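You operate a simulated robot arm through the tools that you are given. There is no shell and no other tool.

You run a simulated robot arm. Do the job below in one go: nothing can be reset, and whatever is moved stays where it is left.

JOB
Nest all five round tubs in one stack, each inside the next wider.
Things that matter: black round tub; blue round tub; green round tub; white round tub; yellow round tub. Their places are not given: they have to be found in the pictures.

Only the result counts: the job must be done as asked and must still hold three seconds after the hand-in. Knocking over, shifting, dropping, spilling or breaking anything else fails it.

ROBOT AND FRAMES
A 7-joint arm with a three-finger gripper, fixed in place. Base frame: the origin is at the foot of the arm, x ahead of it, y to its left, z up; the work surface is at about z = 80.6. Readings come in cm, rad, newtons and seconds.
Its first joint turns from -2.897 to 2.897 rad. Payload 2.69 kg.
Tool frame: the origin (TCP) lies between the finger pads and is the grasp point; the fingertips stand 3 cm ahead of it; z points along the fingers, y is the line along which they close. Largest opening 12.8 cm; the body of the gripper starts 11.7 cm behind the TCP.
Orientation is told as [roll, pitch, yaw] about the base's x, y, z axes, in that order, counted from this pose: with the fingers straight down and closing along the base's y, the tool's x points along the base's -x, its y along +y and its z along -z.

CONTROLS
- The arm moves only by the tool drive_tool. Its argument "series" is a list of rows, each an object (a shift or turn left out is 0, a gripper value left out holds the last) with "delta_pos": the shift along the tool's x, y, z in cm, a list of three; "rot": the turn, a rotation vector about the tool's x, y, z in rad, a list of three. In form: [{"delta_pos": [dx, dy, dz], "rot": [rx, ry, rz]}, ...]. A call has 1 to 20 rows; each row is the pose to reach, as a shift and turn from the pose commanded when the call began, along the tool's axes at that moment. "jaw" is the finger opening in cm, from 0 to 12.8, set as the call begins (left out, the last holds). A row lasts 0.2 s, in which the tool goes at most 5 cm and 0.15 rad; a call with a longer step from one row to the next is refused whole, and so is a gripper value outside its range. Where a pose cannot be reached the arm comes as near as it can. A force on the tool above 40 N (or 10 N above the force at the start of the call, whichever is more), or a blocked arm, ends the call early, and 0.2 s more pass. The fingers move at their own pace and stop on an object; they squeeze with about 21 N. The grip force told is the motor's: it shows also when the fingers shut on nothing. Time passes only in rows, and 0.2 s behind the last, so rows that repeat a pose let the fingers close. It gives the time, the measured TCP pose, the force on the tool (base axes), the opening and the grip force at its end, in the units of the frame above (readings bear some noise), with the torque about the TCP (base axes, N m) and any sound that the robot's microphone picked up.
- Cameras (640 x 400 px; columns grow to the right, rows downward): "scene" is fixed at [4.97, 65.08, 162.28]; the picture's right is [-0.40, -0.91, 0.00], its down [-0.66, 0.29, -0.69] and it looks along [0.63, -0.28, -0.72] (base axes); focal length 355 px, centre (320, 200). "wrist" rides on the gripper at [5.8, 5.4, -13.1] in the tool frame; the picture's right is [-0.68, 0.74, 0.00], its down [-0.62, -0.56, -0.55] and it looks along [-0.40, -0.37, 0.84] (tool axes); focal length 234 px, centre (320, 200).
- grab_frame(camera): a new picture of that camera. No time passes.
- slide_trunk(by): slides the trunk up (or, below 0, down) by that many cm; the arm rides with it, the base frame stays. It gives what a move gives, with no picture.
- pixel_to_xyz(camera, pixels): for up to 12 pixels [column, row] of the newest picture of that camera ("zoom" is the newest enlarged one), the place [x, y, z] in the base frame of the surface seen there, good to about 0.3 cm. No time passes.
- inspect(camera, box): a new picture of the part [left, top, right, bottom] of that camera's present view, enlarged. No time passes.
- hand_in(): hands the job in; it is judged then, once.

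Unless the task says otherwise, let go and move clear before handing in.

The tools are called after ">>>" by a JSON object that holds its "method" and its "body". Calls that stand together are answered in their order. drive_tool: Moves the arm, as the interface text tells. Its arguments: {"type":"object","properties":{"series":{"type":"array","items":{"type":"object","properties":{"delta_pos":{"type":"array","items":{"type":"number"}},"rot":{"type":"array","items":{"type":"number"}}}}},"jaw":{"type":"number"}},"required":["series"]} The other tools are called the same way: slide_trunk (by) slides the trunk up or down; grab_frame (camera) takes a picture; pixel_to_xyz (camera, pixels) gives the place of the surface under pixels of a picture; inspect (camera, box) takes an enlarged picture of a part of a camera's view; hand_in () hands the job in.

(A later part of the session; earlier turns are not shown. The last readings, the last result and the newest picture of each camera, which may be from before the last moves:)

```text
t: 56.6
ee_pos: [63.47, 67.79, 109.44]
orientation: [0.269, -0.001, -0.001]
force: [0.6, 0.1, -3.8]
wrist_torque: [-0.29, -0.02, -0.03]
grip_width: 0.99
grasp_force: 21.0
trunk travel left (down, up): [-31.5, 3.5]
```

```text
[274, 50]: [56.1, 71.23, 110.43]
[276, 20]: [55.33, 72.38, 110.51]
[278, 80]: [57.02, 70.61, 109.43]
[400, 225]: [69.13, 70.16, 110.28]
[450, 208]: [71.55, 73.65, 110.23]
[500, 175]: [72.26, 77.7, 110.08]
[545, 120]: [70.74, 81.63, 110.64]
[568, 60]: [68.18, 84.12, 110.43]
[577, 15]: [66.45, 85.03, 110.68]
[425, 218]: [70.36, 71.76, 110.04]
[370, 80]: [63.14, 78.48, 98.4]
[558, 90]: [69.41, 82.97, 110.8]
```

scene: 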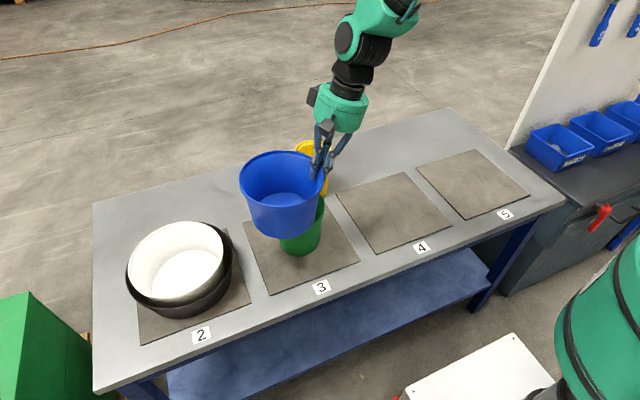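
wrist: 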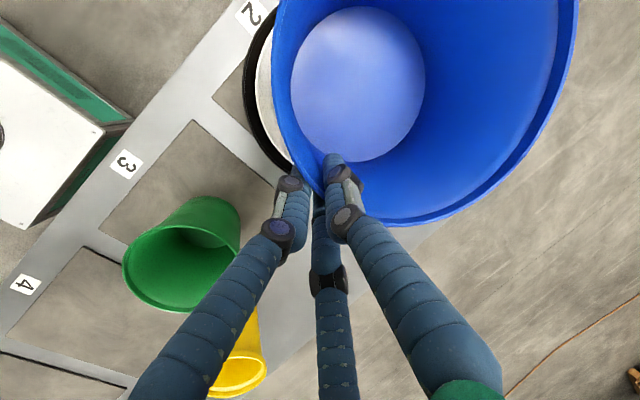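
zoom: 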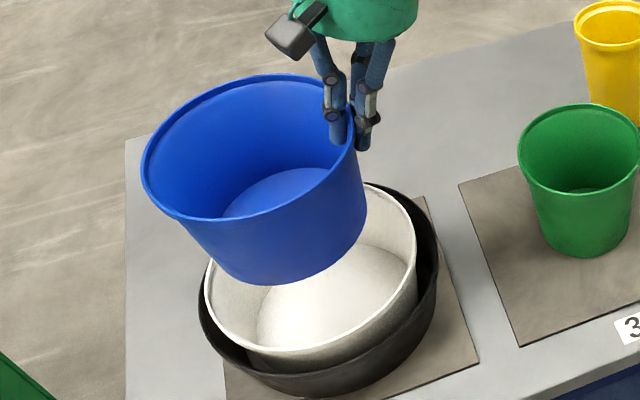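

Blue is level (rim z 110.4) and centred at about (63.3, 76.8), right over white. I'll lower with the trunk 12 cm and check.

>>> {"method": "slide_trunk", "body": {"by": -12}}

>>> {"method": "inspect", "body": {"camera": "scene", "box": [100, 180, 260, 320]}}

>>> {"method": "grab_frame", "body": {"camera": "wrist"}}

```text
t: 58.1
ee_pos: [63.46, 67.74, 97.74]
orientation: [0.268, 0.001, 0.0]
force: [0.2, -0.4, -2.8]
wrist_torque: [-0.23, 0.0, -0.02]
grip_width: 0.98
grasp_force: 21.1
trunk travel left (down, up): [-19.5, 15.5]
```

```text
2.86 times, centred on (180, 250) of scene
```

zoom: 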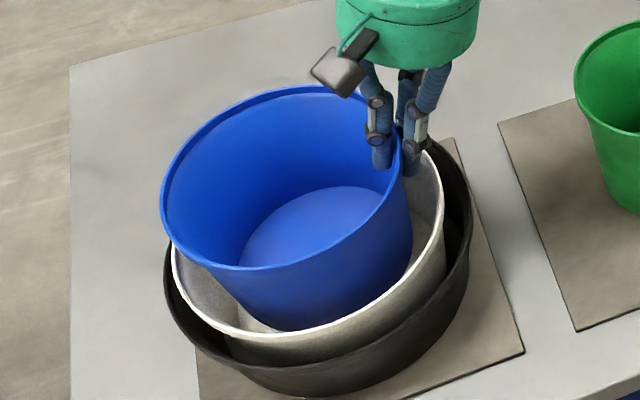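

```text
taken
```

wrist: 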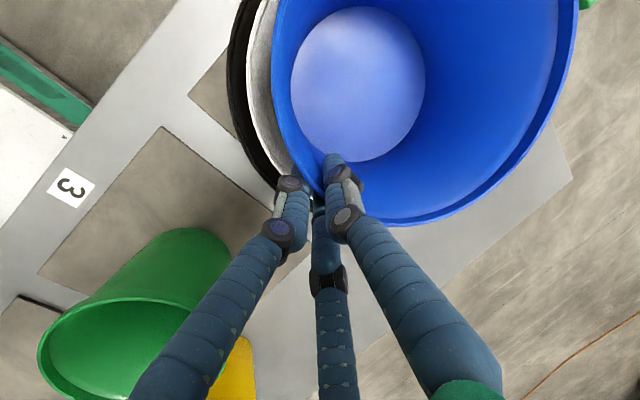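

Blue has entered white's mouth evenly. I'll lower another 4.6 cm with a slight +y bias.

>>> {"method": "drive_tool", "body": {"series": [{"delta_pos": [0, -0.21, 0.9]}, {"delta_pos": [0, -0.41, 1.79]}, {"delta_pos": [0, -0.62, 2.69]}, {"delta_pos": [0, -0.82, 3.59]}, {"delta_pos": [0, -1.03, 4.487]}, {"delta_pos": [0, -1.03, 4.487]}]}}

>>> {"method": "inspect", "body": {"camera": "scene", "box": [100, 180, 260, 320]}}

```text
t: 59.5
ee_pos: [63.57, 67.95, 93.31]
orientation: [0.271, -0.003, -0.002]
force: [0.9, -2.0, 9.6]
wrist_torque: [-0.1, 0.24, 0.03]
grip_width: 1.01
grasp_force: 20.8
trunk travel left (down, up): [-19.5, 15.5]
```

```text
2.86 times, centred on (180, 250) of scene
```

zoom: 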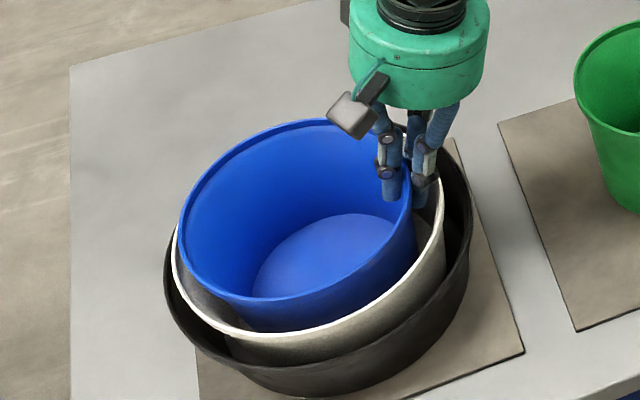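

Contact begins at 9.6 N. I'll check blue's rim height (about 93.65 is expected when seated) before pressing further.

>>> {"method": "pixel_to_xyz", "body": {"camera": "zoom", "pixels": [[180, 230], [195, 190], [240, 145], [300, 122], [405, 215], [370, 270], [310, 297], [250, 296], [205, 272], [182, 250], [320, 240], [420, 240]]}}

>>> {"method": "inspect", "body": {"camera": "scene", "box": [180, 200, 240, 260]}}

```text
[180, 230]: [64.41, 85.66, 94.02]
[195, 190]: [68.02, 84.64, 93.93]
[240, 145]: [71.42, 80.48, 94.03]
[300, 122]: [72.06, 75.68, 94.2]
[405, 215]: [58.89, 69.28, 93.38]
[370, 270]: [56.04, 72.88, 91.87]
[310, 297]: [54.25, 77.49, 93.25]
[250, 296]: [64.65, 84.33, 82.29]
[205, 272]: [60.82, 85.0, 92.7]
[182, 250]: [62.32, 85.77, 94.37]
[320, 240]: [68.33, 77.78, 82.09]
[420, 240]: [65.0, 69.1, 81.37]
```

```text
6.67 times, centred on (210, 230) of scene
```

zoom: 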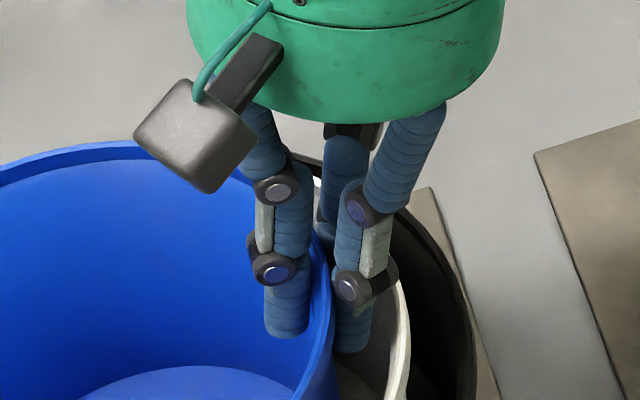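

Blue's rim is at z about 94.0, so it is essentially resting on white's floor. I'll open just enough to let go.

>>> {"method": "drive_tool", "body": {"series": [{"delta_pos": [0, 0, 0]}, {"delta_pos": [0, 0, 0]}, {"delta_pos": [0, 0, 0]}], "jaw": 1.9}}

>>> {"method": "inspect", "body": {"camera": "scene", "box": [100, 180, 260, 320]}}

>>> {"method": "grab_frame", "body": {"camera": "wrist"}}

```text
t: 60.3
ee_pos: [63.47, 67.92, 92.97]
orientation: [0.266, 0.0, 0.001]
force: [0.6, 0.2, 1.0]
wrist_torque: [-0.02, 0.0, -0.01]
grip_width: 1.88
grasp_force: 0.1
trunk travel left (down, up): [-19.5, 15.5]
```

```text
2.86 times, centred on (180, 250) of scene
```

zoom: 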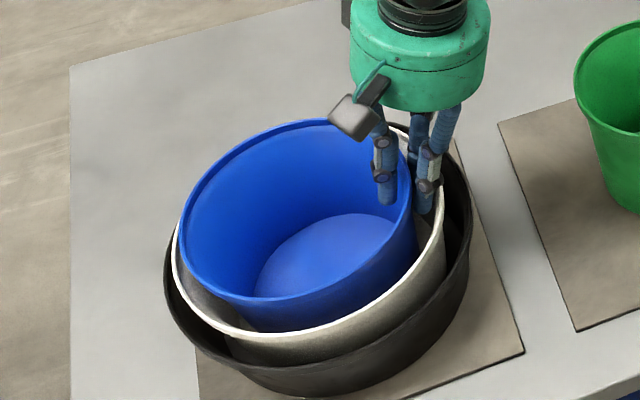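

```text
taken
```

wrist: 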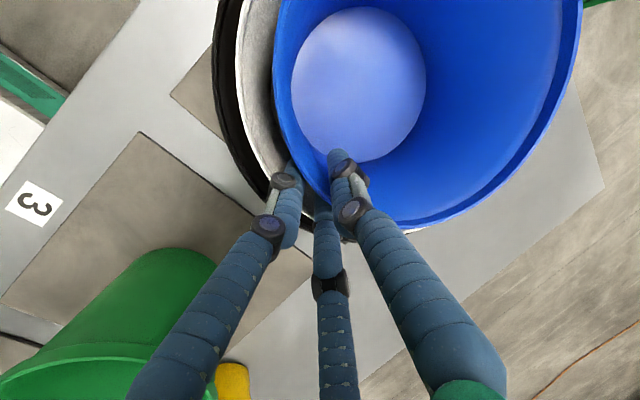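

Blue stayed put on release, with force about zero. I'll back out along the finger axis and measure the nest.

>>> {"method": "drive_tool", "body": {"series": [{"delta_pos": [0, 0, -1.5]}, {"delta_pos": [0, 0, -4]}, {"delta_pos": [0, 0, -8]}, {"delta_pos": [0, 0, -12]}, {"delta_pos": [0, 0, -15]}, {"delta_pos": [0, 0, -15]}], "jaw": 1.9}}

>>> {"method": "grab_frame", "body": {"camera": "scene"}}

>>> {"method": "inspect", "body": {"camera": "scene", "box": [100, 180, 260, 320]}}

>>> {"method": "pixel_to_xyz", "body": {"camera": "zoom", "pixels": [[180, 230], [195, 190], [240, 145], [300, 122], [360, 127], [400, 155], [408, 205], [370, 268], [310, 297], [250, 298], [205, 275], [320, 240]]}}

```text
t: 61.7
ee_pos: [63.43, 63.88, 107.55]
orientation: [0.269, 0.001, 0.001]
force: [0.3, -0.6, 0.1]
wrist_torque: [0.05, -0.01, 0.02]
grip_width: 1.92
grasp_force: 0.0
trunk travel left (down, up): [-19.5, 15.5]
```

```text
taken
```

scene: 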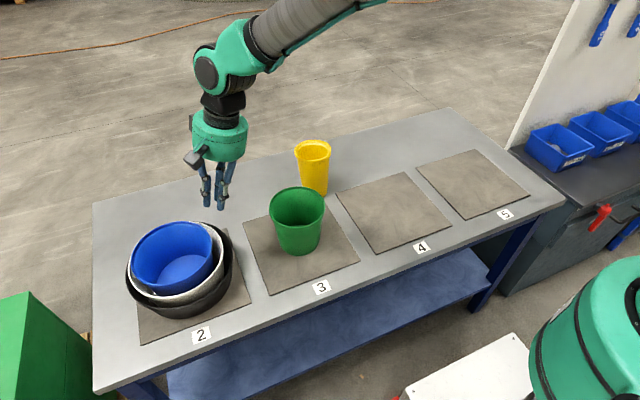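

```text
2.86 times, centred on (180, 250) of scene
```

zoom: 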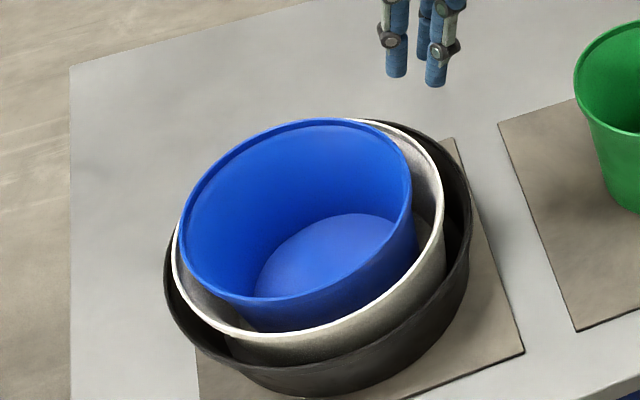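

```text
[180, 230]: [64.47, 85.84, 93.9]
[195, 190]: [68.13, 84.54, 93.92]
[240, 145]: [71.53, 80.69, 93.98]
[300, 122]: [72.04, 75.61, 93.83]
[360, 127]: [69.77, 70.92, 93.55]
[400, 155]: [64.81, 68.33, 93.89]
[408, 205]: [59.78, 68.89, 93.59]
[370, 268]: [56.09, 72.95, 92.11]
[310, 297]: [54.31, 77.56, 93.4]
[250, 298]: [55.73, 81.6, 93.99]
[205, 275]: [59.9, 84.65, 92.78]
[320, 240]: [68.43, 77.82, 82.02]
```

Blue sits level in white, with rim z 93.9 and centre (63.3, 77.0). Green is next, so I'll move to a standoff over its -y rim, around (64.1, 34.8, 106.9).

>>> {"method": "drive_tool", "body": {"series": [{"delta_pos": [-0.08, -3.53, -0.89]}, {"delta_pos": [-0.17, -7.06, -1.78]}, {"delta_pos": [-0.25, -10.59, -2.67]}, {"delta_pos": [-0.33, -14.13, -3.56]}, {"delta_pos": [-0.42, -17.66, -4.45]}, {"delta_pos": [-0.5, -21.19, -5.34]}, {"delta_pos": [-0.59, -24.72, -6.23]}, {"delta_pos": [-0.67, -28.25, -7.12]}, {"delta_pos": [-0.67, -28.25, -7.12]}], "jaw": 5}}

>>> {"method": "inspect", "body": {"camera": "scene", "box": [240, 160, 360, 260]}}

>>> {"method": "pixel_to_xyz", "body": {"camera": "zoom", "pixels": [[197, 195], [225, 135], [300, 109], [370, 123], [415, 175], [405, 230], [350, 262], [290, 272], [230, 250], [205, 220], [330, 108], [260, 117]]}}

>>> {"method": "grab_frame", "body": {"camera": "wrist"}}

```text
t: 63.7
ee_pos: [64.36, 34.8, 106.81]
orientation: [0.27, -0.001, -0.001]
force: [-0.2, -0.9, 0.0]
wrist_torque: [0.06, -0.02, 0.03]
grip_width: 4.97
grasp_force: 0.0
trunk travel left (down, up): [-19.5, 15.5]
```

```text
4.00 times, centred on (300, 210) of scene
```

zoom: 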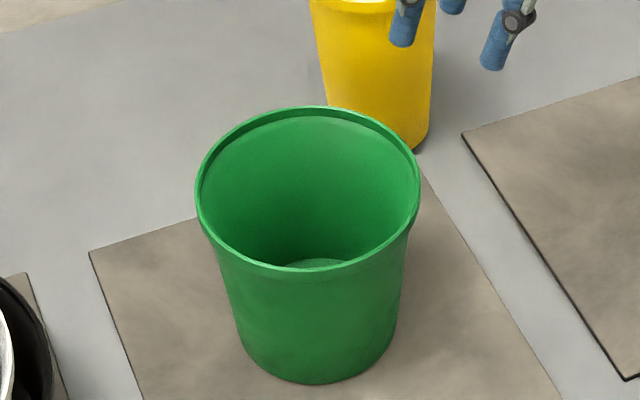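

```text
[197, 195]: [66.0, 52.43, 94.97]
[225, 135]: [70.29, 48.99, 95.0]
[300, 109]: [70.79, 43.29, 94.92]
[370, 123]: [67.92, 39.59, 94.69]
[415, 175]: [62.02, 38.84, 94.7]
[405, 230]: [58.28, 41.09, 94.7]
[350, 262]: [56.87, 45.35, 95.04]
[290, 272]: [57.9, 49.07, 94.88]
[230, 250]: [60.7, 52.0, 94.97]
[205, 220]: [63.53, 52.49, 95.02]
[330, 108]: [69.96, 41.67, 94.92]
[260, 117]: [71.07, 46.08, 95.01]
```

```text
taken
```

wrist: 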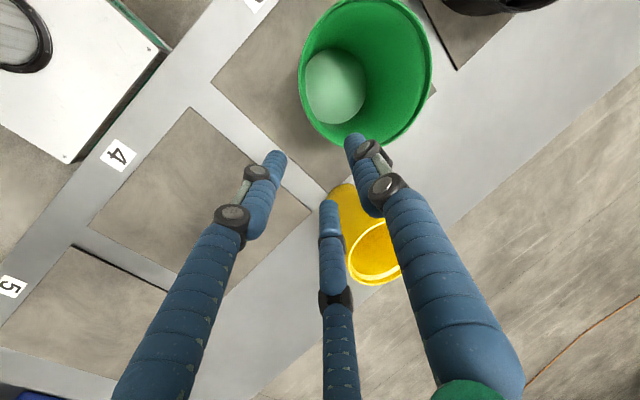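

Green hasn't moved, still centred at (64.0, 45.5). I'll advance 12.9 cm along the finger axis, close, and test-lift 3 cm.

>>> {"method": "drive_tool", "body": {"series": [{"delta_pos": [0.15, 0, 3.5]}, {"delta_pos": [0.25, -0.02, 7]}, {"delta_pos": [0.25, -0.02, 9.5]}, {"delta_pos": [0.25, -0.02, 11.5]}, {"delta_pos": [0.25, -0.02, 12.87]}, {"delta_pos": [0.25, -0.02, 12.87]}], "jaw": 5}}

>>> {"method": "grab_frame", "body": {"camera": "wrist"}}

>>> {"method": "inspect", "body": {"camera": "scene", "box": [240, 120, 400, 260]}}

```text
t: 65.1
ee_pos: [63.89, 38.2, 94.39]
orientation: [0.269, 0.001, 0.0]
force: [0.5, -0.1, -0.3]
wrist_torque: [0.01, -0.01, -0.02]
grip_width: 5.02
grasp_force: 0.1
trunk travel left (down, up): [-19.5, 15.5]
```

```text
taken
```

wrist: 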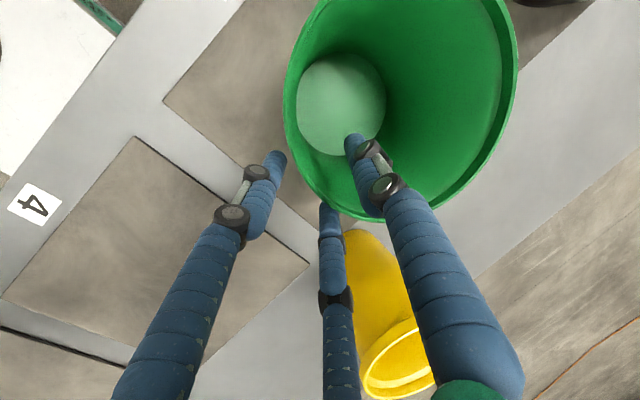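

```text
2.86 times, centred on (320, 190) of scene
```

zoom: 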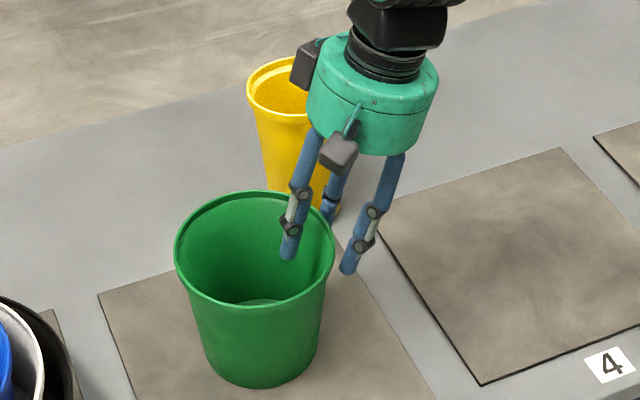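

The inner prong is inside green, the outer two are outside, and the gripper body is clear of yellow. Closing, then a test lift of 3 cm.

>>> {"method": "drive_tool", "body": {"series": [{"delta_pos": [0, 0, 0]}, {"delta_pos": [0, 0, 0]}, {"delta_pos": [0, 0, 0]}, {"delta_pos": [0, 0, 0]}], "jaw": 0}}

>>> {"method": "drive_tool", "body": {"series": [{"delta_pos": [0, 0.2, -0.72]}, {"delta_pos": [0, 0.4, -1.45]}, {"delta_pos": [0, 0.6, -2.17]}, {"delta_pos": [0, 0.797, -2.892]}, {"delta_pos": [0, 0.797, -2.892]}, {"delta_pos": [0, 0.797, -2.892]}]}}

>>> {"method": "grab_frame", "body": {"camera": "wrist"}}

>>> {"method": "inspect", "body": {"camera": "scene", "box": [240, 120, 400, 260]}}

```text
t: 66.1
ee_pos: [64.08, 38.32, 94.54]
orientation: [0.268, -0.001, -0.001]
force: [1.4, -0.2, 0.0]
wrist_torque: [-0.16, -0.01, -0.02]
grip_width: 1.04
grasp_force: 20.8
trunk travel left (down, up): [-19.5, 15.5]
```

```text
t: 67.5
ee_pos: [63.94, 38.21, 97.33]
orientation: [0.269, -0.001, -0.001]
force: [-0.7, 1.6, -2.7]
wrist_torque: [-0.18, 0.0, -0.01]
grip_width: 1.02
grasp_force: 21.1
trunk travel left (down, up): [-19.5, 15.5]
```

```text
taken
```

wrist: 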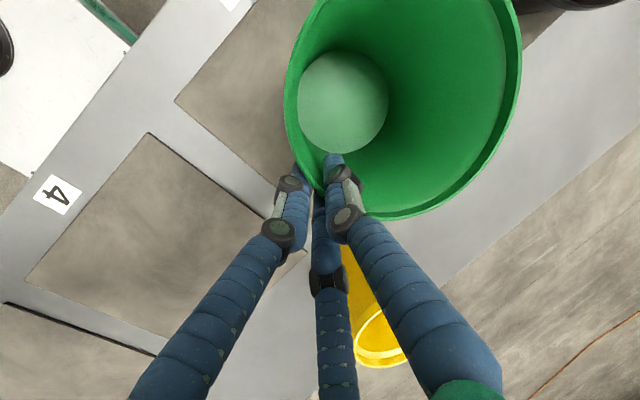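

```text
2.86 times, centred on (320, 190) of scene
```

zoom: 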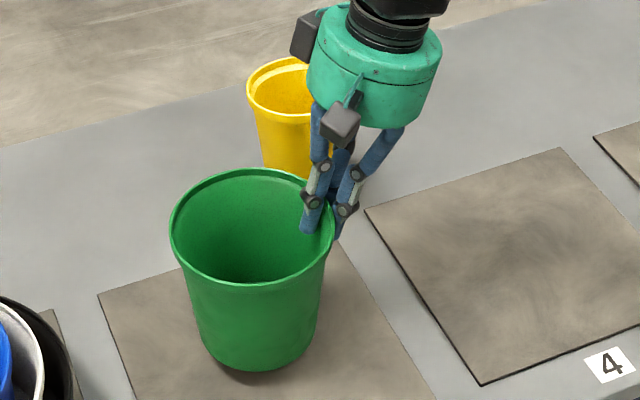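

Green lifted cleanly at about 2.7 N. I'll measure its rim to get its level and offset.

>>> {"method": "pixel_to_xyz", "body": {"camera": "zoom", "pixels": [[171, 230], [180, 200], [210, 175], [250, 168], [290, 176], [330, 235], [300, 272], [260, 286], [220, 280], [190, 262], [175, 243], [315, 258]]}}

>>> {"method": "pixel_to_xyz", "body": {"camera": "wrist", "pixels": [[286, 90], [292, 50], [305, 20], [385, 217], [430, 205], [470, 178], [500, 135], [517, 85], [520, 50], [512, 10], [288, 130], [345, 100]]}}

```text
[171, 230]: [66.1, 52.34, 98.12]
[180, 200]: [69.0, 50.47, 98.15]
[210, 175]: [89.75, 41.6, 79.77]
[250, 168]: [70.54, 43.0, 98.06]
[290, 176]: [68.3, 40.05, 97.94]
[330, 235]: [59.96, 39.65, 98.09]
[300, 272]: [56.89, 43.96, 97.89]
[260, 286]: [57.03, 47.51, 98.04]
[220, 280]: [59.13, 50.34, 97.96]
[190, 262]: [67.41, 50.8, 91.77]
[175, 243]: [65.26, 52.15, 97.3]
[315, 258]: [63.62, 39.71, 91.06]
```

```text
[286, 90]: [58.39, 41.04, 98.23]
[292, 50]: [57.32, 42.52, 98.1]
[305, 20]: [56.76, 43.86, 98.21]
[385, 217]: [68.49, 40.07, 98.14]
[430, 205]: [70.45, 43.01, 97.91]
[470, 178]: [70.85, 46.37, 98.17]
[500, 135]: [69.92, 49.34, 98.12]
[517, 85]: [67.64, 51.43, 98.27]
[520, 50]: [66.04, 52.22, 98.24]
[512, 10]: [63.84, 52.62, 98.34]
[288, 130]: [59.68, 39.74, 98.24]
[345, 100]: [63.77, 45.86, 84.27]
```

Green hangs level (rim z 98.1), with its centre 7.25 cm to +y of the TCP and its bottom 13.6 cm below. I'll raise the trunk 13 cm and carry it over the nest.

>>> {"method": "slide_trunk", "body": {"by": 13}}

>>> {"method": "drive_tool", "body": {"series": [{"delta_pos": [0.03, 0.964, 0.266]}, {"delta_pos": [0.08, 2.41, 0.665]}, {"delta_pos": [0.12, 4.338, 1.196]}, {"delta_pos": [0.18, 7.23, 1.994]}, {"delta_pos": [0.25, 10.604, 2.924]}, {"delta_pos": [0.33, 13.978, 3.854]}, {"delta_pos": [0.4, 17.352, 4.784]}, {"delta_pos": [0.46, 20.726, 5.715]}, {"delta_pos": [0.5, 24.1, 6.645]}, {"delta_pos": [0.53, 26.992, 7.442]}, {"delta_pos": [0.55, 28.92, 7.974]}, {"delta_pos": [0.55, 30.077, 8.293]}, {"delta_pos": [0.55, 30.462, 8.399]}, {"delta_pos": [0.55, 30.462, 8.399]}]}}

>>> {"method": "grab_frame", "body": {"camera": "wrist"}}

>>> {"method": "inspect", "body": {"camera": "scene", "box": [80, 120, 280, 320]}}

>>> {"method": "pixel_to_xyz", "body": {"camera": "wrist", "pixels": [[286, 90], [292, 50], [305, 20], [385, 217], [430, 205], [470, 178], [500, 135], [517, 85], [520, 50], [512, 10], [288, 130], [345, 100]]}}

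```text
t: 69.1
ee_pos: [64.03, 38.22, 110.34]
orientation: [0.268, 0.0, 0.0]
force: [0.8, 0.5, -0.8]
wrist_torque: [-0.18, 0.03, 0.0]
grip_width: 1.0
grasp_force: 21.1
trunk travel left (down, up): [-32.5, 2.5]
```

```text
t: 72.1
ee_pos: [63.49, 69.79, 110.41]
orientation: [0.269, -0.001, -0.001]
force: [0.3, -0.2, -2.0]
wrist_torque: [-0.18, 0.01, -0.01]
grip_width: 1.0
grasp_force: 20.4
trunk travel left (down, up): [-32.5, 2.5]
```

```text
taken
```

wrist: 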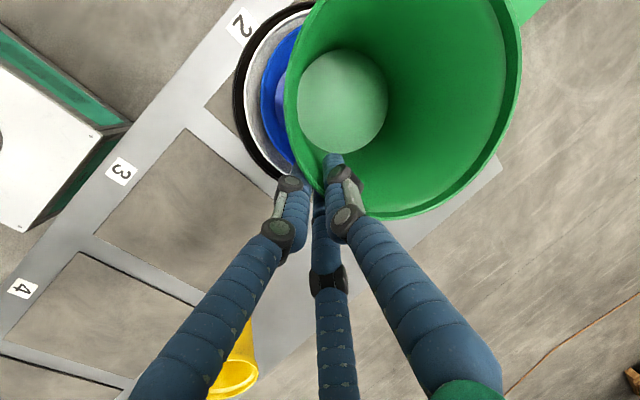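

```text
2.00 times, centred on (180, 220) of scene
```

zoom: 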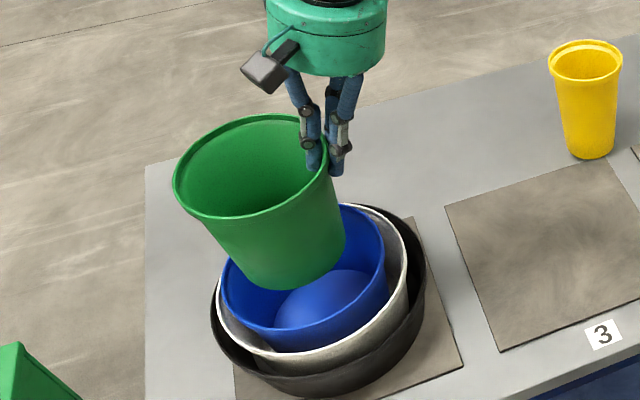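

```text
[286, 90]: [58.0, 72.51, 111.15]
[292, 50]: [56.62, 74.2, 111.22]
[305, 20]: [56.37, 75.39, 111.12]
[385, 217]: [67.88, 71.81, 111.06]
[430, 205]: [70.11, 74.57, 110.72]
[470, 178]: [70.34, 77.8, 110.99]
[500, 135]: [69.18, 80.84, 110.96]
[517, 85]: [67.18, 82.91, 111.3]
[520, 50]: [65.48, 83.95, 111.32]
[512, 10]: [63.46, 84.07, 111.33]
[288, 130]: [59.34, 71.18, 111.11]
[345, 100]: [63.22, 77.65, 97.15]
```

Green is level and centred at (63.35, 77.0), exactly over blue. I'll lower 10.5 cm with the trunk.

>>> {"method": "slide_trunk", "body": {"by": -10.5}}

>>> {"method": "inspect", "body": {"camera": "scene", "box": [100, 160, 260, 320]}}

>>> {"method": "grab_frame", "body": {"camera": "wrist"}}

```text
t: 73.5
ee_pos: [63.49, 69.83, 99.93]
orientation: [0.27, -0.001, 0.0]
force: [-1.2, 0.1, -1.7]
wrist_torque: [-0.18, 0.01, -0.01]
grip_width: 0.98
grasp_force: 21.8
trunk travel left (down, up): [-22.0, 13.0]
```

```text
2.50 times, centred on (180, 240) of scene
```

zoom: 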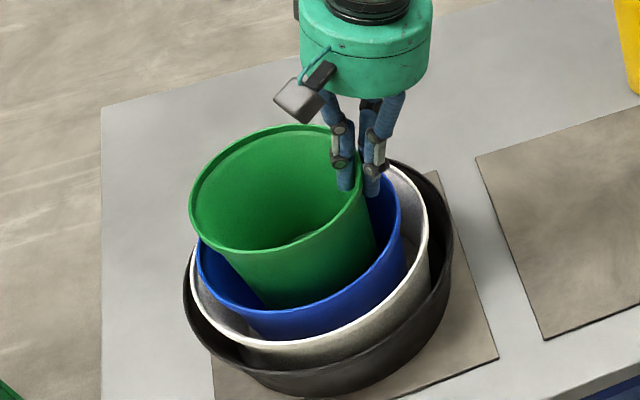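

```text
taken
```

wrist: 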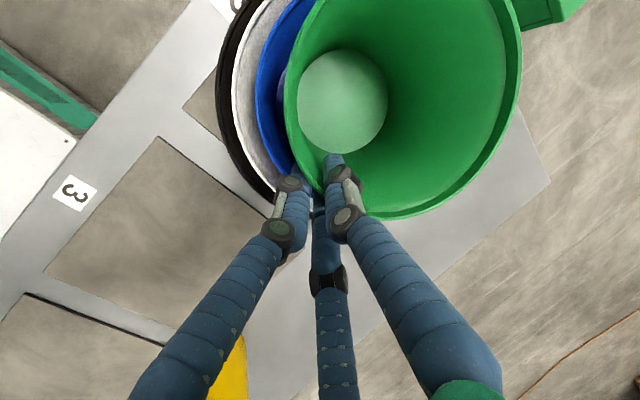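

Green has entered blue evenly. I'll lower another 3.9 cm, then feel for contact.

>>> {"method": "drive_tool", "body": {"series": [{"delta_pos": [0, -0.18, 0.76]}, {"delta_pos": [0, -0.36, 1.52]}, {"delta_pos": [0, -0.54, 2.28]}, {"delta_pos": [0, -0.71, 3.04]}, {"delta_pos": [0, -0.89, 3.8]}, {"delta_pos": [0, -0.89, 3.8]}]}}

>>> {"method": "drive_tool", "body": {"series": [{"delta_pos": [0, -0.04, 0.13]}, {"delta_pos": [0, -0.08, 0.27]}, {"delta_pos": [0, -0.08, 0.27]}]}}

>>> {"method": "inspect", "body": {"camera": "scene", "box": [100, 160, 260, 320]}}

>>> {"method": "pixel_to_xyz", "body": {"camera": "zoom", "pixels": [[203, 245], [215, 205], [250, 175], [300, 158], [360, 230], [330, 265], [280, 283], [230, 275], [275, 240], [330, 300], [210, 265], [390, 210]]}}

```text
t: 74.9
ee_pos: [63.51, 69.97, 95.94]
orientation: [0.269, 0.001, 0.0]
force: [-0.9, 0.0, -2.0]
wrist_torque: [-0.21, 0.01, 0.0]
grip_width: 1.02
grasp_force: 21.2
trunk travel left (down, up): [-22.0, 13.0]
```

```text
t: 75.7
ee_pos: [63.42, 69.99, 95.87]
orientation: [0.272, -0.003, -0.001]
force: [-1.0, -1.9, 11.8]
wrist_torque: [-0.16, 0.28, 0.08]
grip_width: 1.01
grasp_force: 21.2
trunk travel left (down, up): [-22.0, 13.0]
```

```text
2.50 times, centred on (180, 240) of scene
```

zoom: 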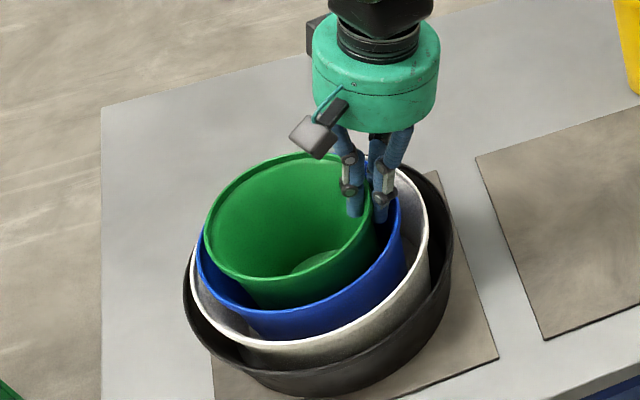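

```text
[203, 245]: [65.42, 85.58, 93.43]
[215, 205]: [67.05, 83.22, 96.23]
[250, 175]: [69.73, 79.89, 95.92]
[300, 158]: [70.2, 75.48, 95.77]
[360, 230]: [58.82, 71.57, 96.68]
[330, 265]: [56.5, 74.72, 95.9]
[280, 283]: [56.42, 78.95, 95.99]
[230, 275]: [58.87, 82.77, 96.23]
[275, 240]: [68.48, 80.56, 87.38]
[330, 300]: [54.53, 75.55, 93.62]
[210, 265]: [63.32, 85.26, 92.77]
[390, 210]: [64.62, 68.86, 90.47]
```

Contact is at 11.8 N with green's rim at about z 96.2, as expected when seated. Opening just enough to release.

>>> {"method": "drive_tool", "body": {"series": [{"delta_pos": [0, 0, 0]}, {"delta_pos": [0, 0, 0]}, {"delta_pos": [0, 0, 0]}], "jaw": 1.9}}

>>> {"method": "drive_tool", "body": {"series": [{"delta_pos": [0, 0, -1.5]}, {"delta_pos": [0, 0, -4]}, {"delta_pos": [0, 0, -8]}, {"delta_pos": [0, 0, -12]}, {"delta_pos": [0, 0, -15]}, {"delta_pos": [0, 0, -15]}], "jaw": 1.9}}

>>> {"method": "grab_frame", "body": {"camera": "scene"}}

>>> {"method": "inspect", "body": {"camera": "scene", "box": [100, 160, 260, 320]}}

>>> {"method": "pixel_to_xyz", "body": {"camera": "zoom", "pixels": [[206, 235], [215, 205], [250, 175], [300, 158], [340, 165], [367, 210], [360, 230], [330, 265], [280, 283], [230, 275], [315, 262], [275, 240]]}}

```text
t: 76.5
ee_pos: [63.49, 69.9, 95.69]
orientation: [0.269, 0.0, 0.0]
force: [-0.6, 0.3, -0.4]
wrist_torque: [0.02, 0.01, -0.02]
grip_width: 1.92
grasp_force: 0.0
trunk travel left (down, up): [-22.0, 13.0]
```

```text
t: 77.9
ee_pos: [63.41, 65.67, 109.98]
orientation: [0.269, -0.001, 0.002]
force: [0.0, -0.4, 0.1]
wrist_torque: [-0.04, 0.01, -0.02]
grip_width: 1.9
grasp_force: 0.1
trunk travel left (down, up): [-22.0, 13.0]
```

```text
taken
```

scene: 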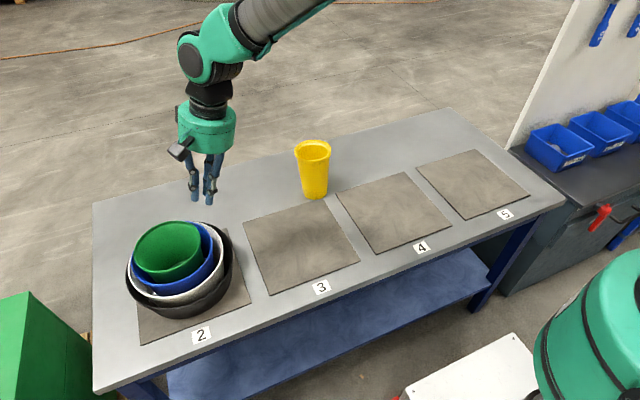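

```text
2.50 times, centred on (180, 240) of scene
```

zoom: 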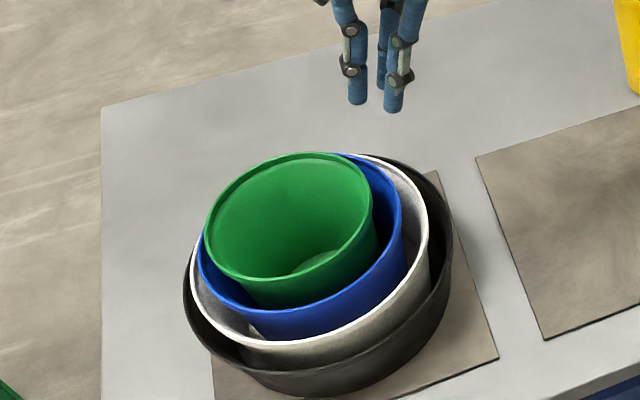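

```text
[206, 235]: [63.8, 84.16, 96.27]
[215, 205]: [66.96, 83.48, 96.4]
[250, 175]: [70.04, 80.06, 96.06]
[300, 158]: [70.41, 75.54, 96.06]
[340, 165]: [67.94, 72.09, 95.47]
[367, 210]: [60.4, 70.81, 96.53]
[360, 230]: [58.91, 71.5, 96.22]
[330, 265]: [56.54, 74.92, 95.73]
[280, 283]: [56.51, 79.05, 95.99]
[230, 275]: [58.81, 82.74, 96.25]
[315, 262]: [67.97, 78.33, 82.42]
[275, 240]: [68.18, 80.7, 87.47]
```

Green is seated level in blue, with rim z 96.2 and centre (63.4, 77.1). Now yellow, so I'll measure its exact place on the table.

>>> {"method": "inspect", "body": {"camera": "scene", "box": [280, 120, 350, 210]}}

>>> {"method": "grab_frame", "body": {"camera": "wrist"}}

```text
4.44 times, centred on (315, 165) of scene
```

zoom: 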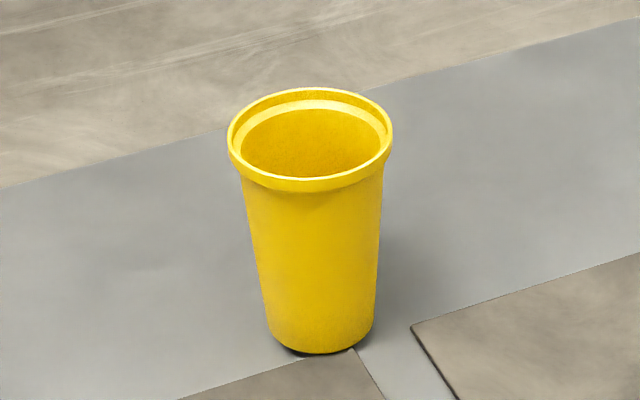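

```text
taken
```

wrist: 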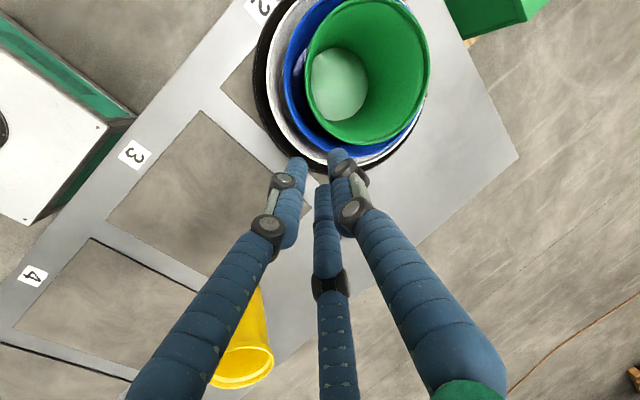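

Yellow stands upright next to mat 3's corner. Taking its rim points now.

>>> {"method": "pixel_to_xyz", "body": {"camera": "zoom", "pixels": [[230, 135], [245, 108], [280, 92], [320, 88], [360, 98], [387, 120], [389, 145], [370, 170], [330, 185], [285, 186], [250, 172], [233, 152]]}}

>>> {"method": "pixel_to_xyz", "body": {"camera": "zoom", "pixels": [[270, 325], [285, 345], [310, 352], [340, 350], [365, 335], [372, 320], [310, 140], [310, 160], [300, 250], [340, 370], [300, 360], [380, 340]]}}

>>> {"method": "pixel_to_xyz", "body": {"camera": "wrist", "pixels": [[215, 383], [235, 388], [260, 378], [272, 360], [268, 348], [245, 348], [225, 355], [250, 310], [265, 300], [230, 370], [250, 384], [270, 368]]}}

```text
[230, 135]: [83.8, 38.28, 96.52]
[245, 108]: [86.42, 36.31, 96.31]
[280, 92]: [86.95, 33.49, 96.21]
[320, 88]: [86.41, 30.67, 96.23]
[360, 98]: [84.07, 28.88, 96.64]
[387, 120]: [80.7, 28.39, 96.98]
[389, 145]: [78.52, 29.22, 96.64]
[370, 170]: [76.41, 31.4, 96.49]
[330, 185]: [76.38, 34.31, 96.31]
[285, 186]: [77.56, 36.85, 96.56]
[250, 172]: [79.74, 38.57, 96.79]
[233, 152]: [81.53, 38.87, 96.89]
```

```text
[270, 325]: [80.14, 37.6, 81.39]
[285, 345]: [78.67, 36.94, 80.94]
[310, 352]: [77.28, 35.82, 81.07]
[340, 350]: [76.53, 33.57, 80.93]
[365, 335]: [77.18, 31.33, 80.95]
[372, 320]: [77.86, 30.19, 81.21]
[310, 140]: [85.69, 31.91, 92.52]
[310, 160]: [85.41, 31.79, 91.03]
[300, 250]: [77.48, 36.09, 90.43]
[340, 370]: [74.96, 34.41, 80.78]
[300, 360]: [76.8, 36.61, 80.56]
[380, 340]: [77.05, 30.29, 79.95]
```

```text
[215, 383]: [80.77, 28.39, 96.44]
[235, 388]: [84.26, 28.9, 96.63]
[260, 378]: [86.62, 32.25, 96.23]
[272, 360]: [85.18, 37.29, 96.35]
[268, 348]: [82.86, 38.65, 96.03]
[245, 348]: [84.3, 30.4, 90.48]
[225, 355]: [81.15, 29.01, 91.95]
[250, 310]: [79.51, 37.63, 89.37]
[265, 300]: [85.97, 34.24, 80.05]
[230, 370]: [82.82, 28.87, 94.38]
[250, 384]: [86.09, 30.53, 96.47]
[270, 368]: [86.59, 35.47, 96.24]
```

Yellow's rim is centred at (81.6, 33.65) with z about 96.5. I'll move to a standoff over its -y rim, around (81.6, 24.7, 108.4), keeping the 0.27 rad tilt.

>>> {"method": "drive_tool", "body": {"series": [{"delta_pos": [-1.516, -3.328, -0.781]}, {"delta_pos": [-3.032, -6.657, -1.563]}, {"delta_pos": [-4.548, -9.985, -2.344]}, {"delta_pos": [-6.063, -13.313, -3.125]}, {"delta_pos": [-7.579, -16.642, -3.906]}, {"delta_pos": [-9.095, -19.97, -4.688]}, {"delta_pos": [-10.611, -23.298, -5.469]}, {"delta_pos": [-12.127, -26.627, -6.25]}, {"delta_pos": [-13.643, -29.955, -7.031]}, {"delta_pos": [-15.158, -33.283, -7.813]}, {"delta_pos": [-16.674, -36.612, -8.594]}, {"delta_pos": [-18.19, -39.94, -9.375]}, {"delta_pos": [-18.19, -39.94, -9.375]}], "jaw": 4.5}}

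>>> {"method": "grab_frame", "body": {"camera": "wrist"}}

>>> {"method": "grab_frame", "body": {"camera": "scene"}}

```text
t: 80.7
ee_pos: [81.76, 25.19, 108.38]
orientation: [0.269, 0.001, 0.0]
force: [0.3, 0.3, -0.6]
wrist_torque: [0.03, 0.06, 0.01]
grip_width: 4.51
grasp_force: 0.0
trunk travel left (down, up): [-22.0, 13.0]
```

```text
taken
```

wrist: 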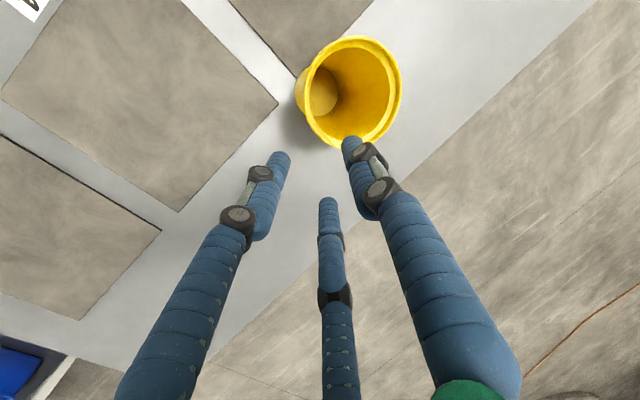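

```text
taken
```

scene: 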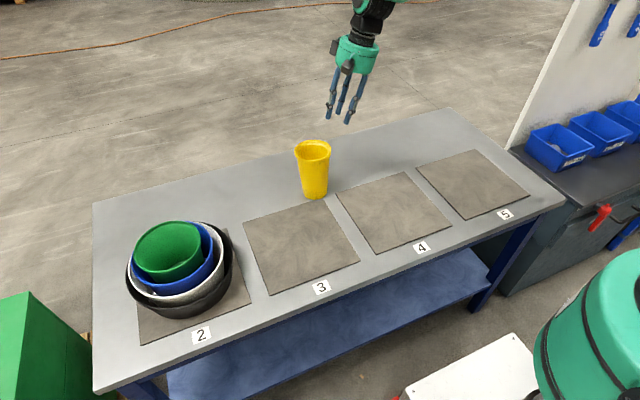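

The inner prong is lined up with yellow's mouth. I'll advance 12.9 cm along the finger axis onto its rim and check before closing.

>>> {"method": "drive_tool", "body": {"series": [{"delta_pos": [0.05, -0.2, 3.5]}, {"delta_pos": [0.1, -0.33, 7]}, {"delta_pos": [0.1, -0.33, 9.5]}, {"delta_pos": [0.1, -0.33, 11.5]}, {"delta_pos": [0.1, -0.33, 12.87]}, {"delta_pos": [0.1, -0.33, 12.87]}], "jaw": 4.5}}

>>> {"method": "grab_frame", "body": {"camera": "wrist"}}

>>> {"method": "inspect", "body": {"camera": "scene", "box": [260, 70, 400, 210]}}

```text
t: 82.1
ee_pos: [81.48, 28.06, 95.93]
orientation: [0.269, 0.001, 0.001]
force: [0.9, -0.1, 0.4]
wrist_torque: [0.0, -0.02, 0.01]
grip_width: 4.51
grasp_force: 0.1
trunk travel left (down, up): [-22.0, 13.0]
```

```text
taken
```

wrist: 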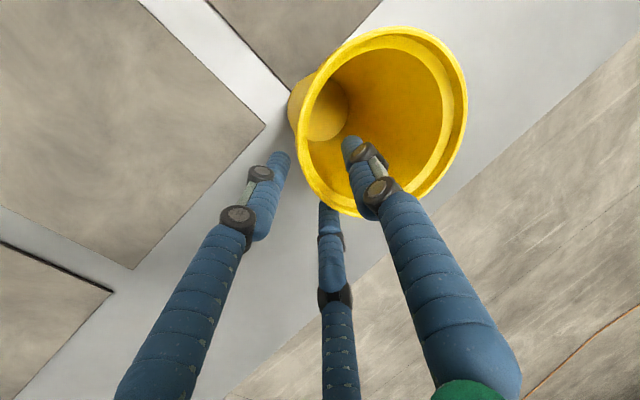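

```text
2.86 times, centred on (330, 140) of scene
```

zoom: 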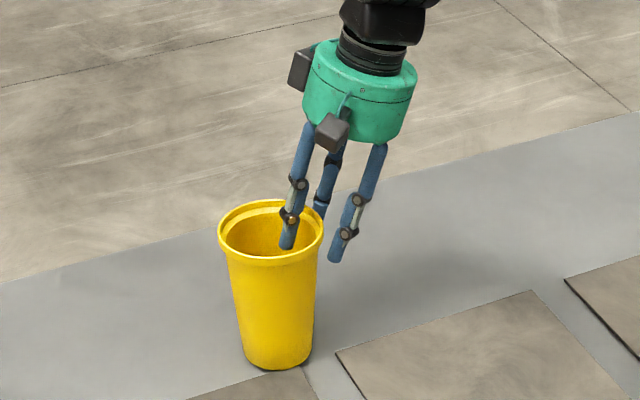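

The inner prong is inside yellow and the outer two are outside. Closing, then a test lift of 3 cm.

>>> {"method": "drive_tool", "body": {"series": [{"delta_pos": [0, 0, 0]}, {"delta_pos": [0, 0, 0]}, {"delta_pos": [0, 0, 0]}, {"delta_pos": [0, 0, 0]}], "jaw": 0}}

>>> {"method": "drive_tool", "body": {"series": [{"delta_pos": [0, 0.2, -0.72]}, {"delta_pos": [0, 0.4, -1.45]}, {"delta_pos": [0, 0.6, -2.17]}, {"delta_pos": [0, 0.797, -2.892]}, {"delta_pos": [0, 0.797, -2.892]}, {"delta_pos": [0, 0.797, -2.892]}]}}

>>> {"method": "grab_frame", "body": {"camera": "wrist"}}

>>> {"method": "inspect", "body": {"camera": "scene", "box": [260, 70, 400, 210]}}

```text
t: 83.1
ee_pos: [81.42, 28.09, 95.97]
orientation: [0.268, 0.0, -0.002]
force: [0.8, 0.9, -2.5]
wrist_torque: [-0.13, 0.0, 0.01]
grip_width: 1.14
grasp_force: 21.2
trunk travel left (down, up): [-22.0, 13.0]
```

```text
t: 84.5
ee_pos: [81.57, 27.98, 98.91]
orientation: [0.268, 0.0, -0.001]
force: [0.2, -1.0, -1.7]
wrist_torque: [-0.08, -0.04, 0.0]
grip_width: 1.13
grasp_force: 21.0
trunk travel left (down, up): [-22.0, 13.0]
```

```text
taken
```

wrist: 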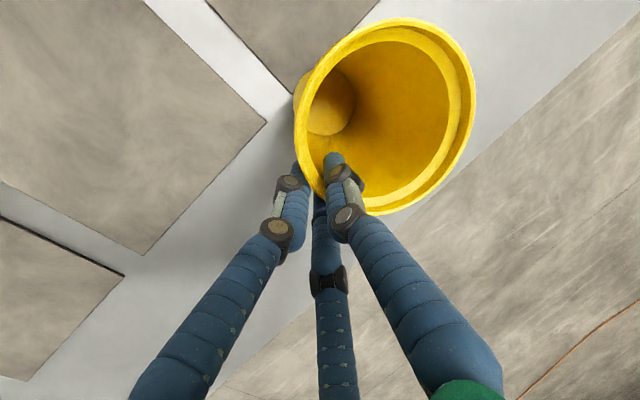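

```text
2.86 times, centred on (330, 140) of scene
```

zoom: 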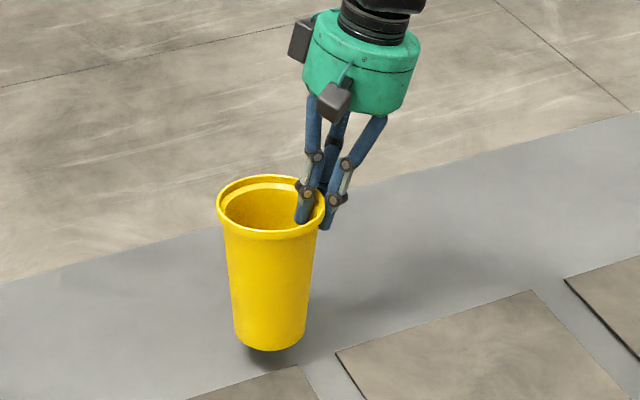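

Yellow lifted with almost no droop. I'll measure its rim to get its tilt and offset.

>>> {"method": "pixel_to_xyz", "body": {"camera": "zoom", "pixels": [[218, 208], [230, 188], [260, 177], [290, 178], [322, 212], [300, 232], [265, 238], [235, 228], [222, 218], [265, 345], [300, 338], [240, 340]]}}

>>> {"method": "pixel_to_xyz", "body": {"camera": "wrist", "pixels": [[296, 110], [310, 70], [335, 40], [375, 23], [415, 25], [450, 48], [472, 90], [468, 130], [445, 175], [410, 205], [380, 213], [297, 140]]}}

```text
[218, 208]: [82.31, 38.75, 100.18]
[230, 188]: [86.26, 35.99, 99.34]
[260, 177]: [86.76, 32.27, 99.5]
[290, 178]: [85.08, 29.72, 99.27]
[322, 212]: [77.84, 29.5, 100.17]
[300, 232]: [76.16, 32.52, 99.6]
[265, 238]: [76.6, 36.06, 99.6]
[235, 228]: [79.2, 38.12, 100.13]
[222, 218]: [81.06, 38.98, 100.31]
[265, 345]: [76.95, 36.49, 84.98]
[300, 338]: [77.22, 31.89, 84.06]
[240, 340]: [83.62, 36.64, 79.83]
```

```text
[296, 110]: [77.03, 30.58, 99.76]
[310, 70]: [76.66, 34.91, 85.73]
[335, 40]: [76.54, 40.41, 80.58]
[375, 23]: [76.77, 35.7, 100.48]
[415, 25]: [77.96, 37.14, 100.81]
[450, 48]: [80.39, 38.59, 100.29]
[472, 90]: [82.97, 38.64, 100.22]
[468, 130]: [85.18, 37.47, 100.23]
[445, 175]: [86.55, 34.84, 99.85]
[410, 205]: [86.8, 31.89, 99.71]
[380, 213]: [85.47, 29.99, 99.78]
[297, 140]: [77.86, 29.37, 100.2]
```

Yellow's far rim is only about 0.07 rad high, which I'll trim out on the way. Its centre is 5.5 cm to +y of the TCP and its bottom about 15.6 cm below. I'll raise the trunk 13 cm and then carry it over the nest.

>>> {"method": "slide_trunk", "body": {"by": 13}}

>>> {"method": "drive_tool", "body": {"series": [{"delta_pos": [0, 0.662, -2.411], "rot": [0.01, 0, 0]}, {"delta_pos": [0.362, 1.503, -2.18], "rot": [0.02, 0, 0]}, {"delta_pos": [1.086, 3.184, -1.718], "rot": [0.03, 0, 0]}, {"delta_pos": [2.172, 5.707, -1.026], "rot": [0.04, 0, 0]}, {"delta_pos": [3.62, 9.07, -0.102], "rot": [0.05, 0, 0]}, {"delta_pos": [5.068, 12.433, 0.822], "rot": [0.06, 0, 0]}, {"delta_pos": [6.516, 15.796, 1.745], "rot": [0.06, 0, 0]}, {"delta_pos": [7.964, 19.16, 2.669], "rot": [0.06, 0, 0]}, {"delta_pos": [9.412, 22.523, 3.592], "rot": [0.06, 0, 0]}, {"delta_pos": [10.86, 25.886, 4.516], "rot": [0.06, 0, 0]}, {"delta_pos": [12.308, 29.249, 5.44], "rot": [0.06, 0, 0]}, {"delta_pos": [13.756, 32.612, 6.363], "rot": [0.06, 0, 0]}, {"delta_pos": [15.204, 35.976, 7.287], "rot": [0.06, 0, 0]}, {"delta_pos": [16.29, 38.498, 7.98], "rot": [0.06, 0, 0]}, {"delta_pos": [17.195, 40.6, 8.557], "rot": [0.06, 0, 0]}, {"delta_pos": [17.738, 41.861, 8.903], "rot": [0.06, 0, 0]}, {"delta_pos": [18.1, 42.702, 9.134], "rot": [0.06, 0, 0]}, {"delta_pos": [18.1, 42.702, 9.134], "rot": [0.06, 0, 0]}]}}

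>>> {"method": "grab_frame", "body": {"camera": "wrist"}}

>>> {"method": "inspect", "body": {"camera": "scene", "box": [80, 100, 280, 320]}}

>>> {"method": "pixel_to_xyz", "body": {"camera": "wrist", "pixels": [[296, 110], [300, 90], [330, 45], [375, 23], [415, 25], [450, 48], [472, 90], [468, 130], [445, 175], [410, 205], [380, 213], [330, 110]]}}

```text
t: 86.1
ee_pos: [81.6, 28.09, 111.93]
orientation: [0.269, 0.0, -0.001]
force: [-0.7, -0.3, -2.5]
wrist_torque: [-0.11, 0.02, 0.01]
grip_width: 1.11
grasp_force: 20.9
trunk travel left (down, up): [-35.0, 0.0]
```

```text
t: 89.9
ee_pos: [63.51, 71.73, 114.53]
orientation: [0.212, 0.0, -0.001]
force: [-0.1, 0.6, -2.7]
wrist_torque: [-0.11, -0.05, 0.01]
grip_width: 1.11
grasp_force: 19.9
trunk travel left (down, up): [-35.0, 0.0]
```

```text
taken
```

wrist: 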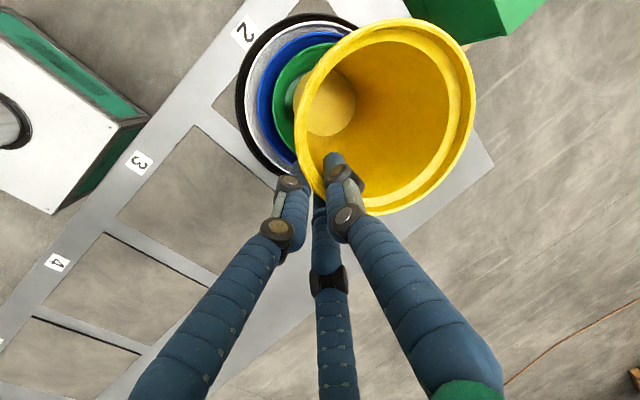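

```text
1.82 times, centred on (180, 210) of scene
```

zoom: 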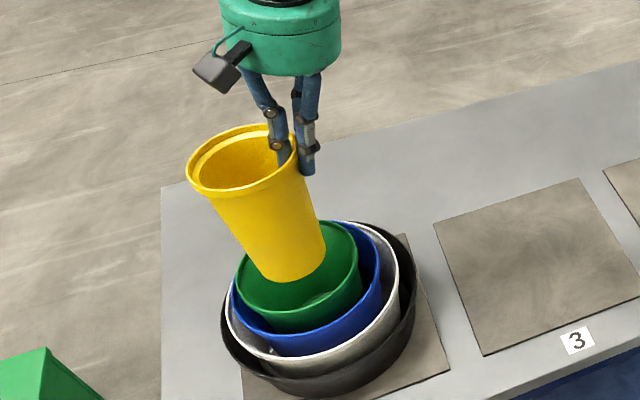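

```text
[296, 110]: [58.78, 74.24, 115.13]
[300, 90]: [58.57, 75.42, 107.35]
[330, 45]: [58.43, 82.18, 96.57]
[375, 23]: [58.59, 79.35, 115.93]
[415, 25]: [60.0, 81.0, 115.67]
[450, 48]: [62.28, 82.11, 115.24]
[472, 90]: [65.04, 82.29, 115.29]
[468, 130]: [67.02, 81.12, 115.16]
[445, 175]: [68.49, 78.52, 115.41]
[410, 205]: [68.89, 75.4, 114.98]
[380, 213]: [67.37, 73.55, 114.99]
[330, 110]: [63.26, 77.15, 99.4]
```

Yellow is level (rim z about 115.2) and centred near (63.6, 77.05), over green at (63.4, 77.1). I'll check its bottom edge and green's rim once more from the scene before lowering.

>>> {"method": "pixel_to_xyz", "body": {"camera": "zoom", "pixels": [[285, 280], [300, 280], [318, 270], [325, 255], [268, 272], [258, 262], [238, 285], [355, 245], [365, 270], [335, 312], [290, 330], [250, 312]]}}

```text
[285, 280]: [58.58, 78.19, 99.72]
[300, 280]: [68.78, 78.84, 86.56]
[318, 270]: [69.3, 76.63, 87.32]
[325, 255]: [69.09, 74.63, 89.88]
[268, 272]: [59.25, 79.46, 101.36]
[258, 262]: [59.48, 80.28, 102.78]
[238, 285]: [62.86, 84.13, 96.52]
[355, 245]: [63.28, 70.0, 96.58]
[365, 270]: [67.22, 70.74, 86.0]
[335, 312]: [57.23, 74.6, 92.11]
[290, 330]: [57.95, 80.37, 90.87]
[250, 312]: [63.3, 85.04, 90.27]
```

The lower wall of yellow sits about 1 cm toward -x of its rim centre. It was gripped while standing on a mat edge, so it leans about 0.07 rad about the base y axis. I'll rotate the tool that much to straighten it and re-measure.

>>> {"method": "drive_tool", "body": {"series": [{"delta_pos": [0, 0, 0], "rot": [0, -0.034, -0.007]}, {"delta_pos": [0, 0, 0], "rot": [0, -0.068, -0.0145]}, {"delta_pos": [0, 0, 0], "rot": [0, -0.068, -0.0145]}]}}

>>> {"method": "inspect", "body": {"camera": "scene", "box": [100, 120, 260, 280]}}

>>> {"method": "grab_frame", "body": {"camera": "wrist"}}

>>> {"method": "pixel_to_xyz", "body": {"camera": "wrist", "pixels": [[297, 115], [302, 90], [375, 25], [415, 27], [450, 50], [470, 90], [466, 130], [443, 175], [410, 203], [380, 212], [330, 110], [320, 60]]}}

```text
t: 90.7
ee_pos: [63.5, 71.66, 114.62]
orientation: [0.21, -0.07, -0.001]
force: [-0.4, 0.1, -2.2]
wrist_torque: [-0.12, 0.02, 0.04]
grip_width: 1.13
grasp_force: 20.5
trunk travel left (down, up): [-35.0, 0.0]
```

```text
2.50 times, centred on (180, 200) of scene
```

zoom: 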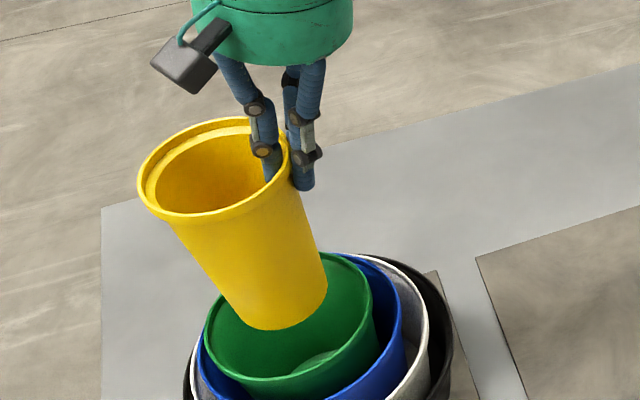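

```text
taken
```

wrist: 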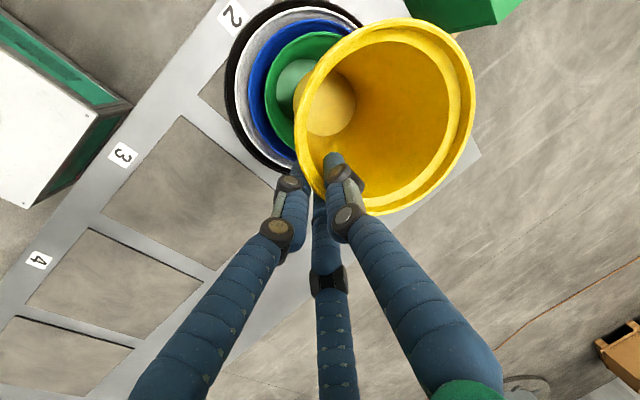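

```text
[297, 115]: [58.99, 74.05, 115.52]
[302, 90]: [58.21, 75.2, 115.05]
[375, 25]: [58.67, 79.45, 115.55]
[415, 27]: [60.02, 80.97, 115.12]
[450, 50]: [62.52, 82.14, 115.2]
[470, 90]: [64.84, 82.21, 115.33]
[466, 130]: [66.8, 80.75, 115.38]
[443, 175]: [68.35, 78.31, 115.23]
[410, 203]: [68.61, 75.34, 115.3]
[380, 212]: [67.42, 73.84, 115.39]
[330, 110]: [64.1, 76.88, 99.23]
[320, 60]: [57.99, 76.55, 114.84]
```

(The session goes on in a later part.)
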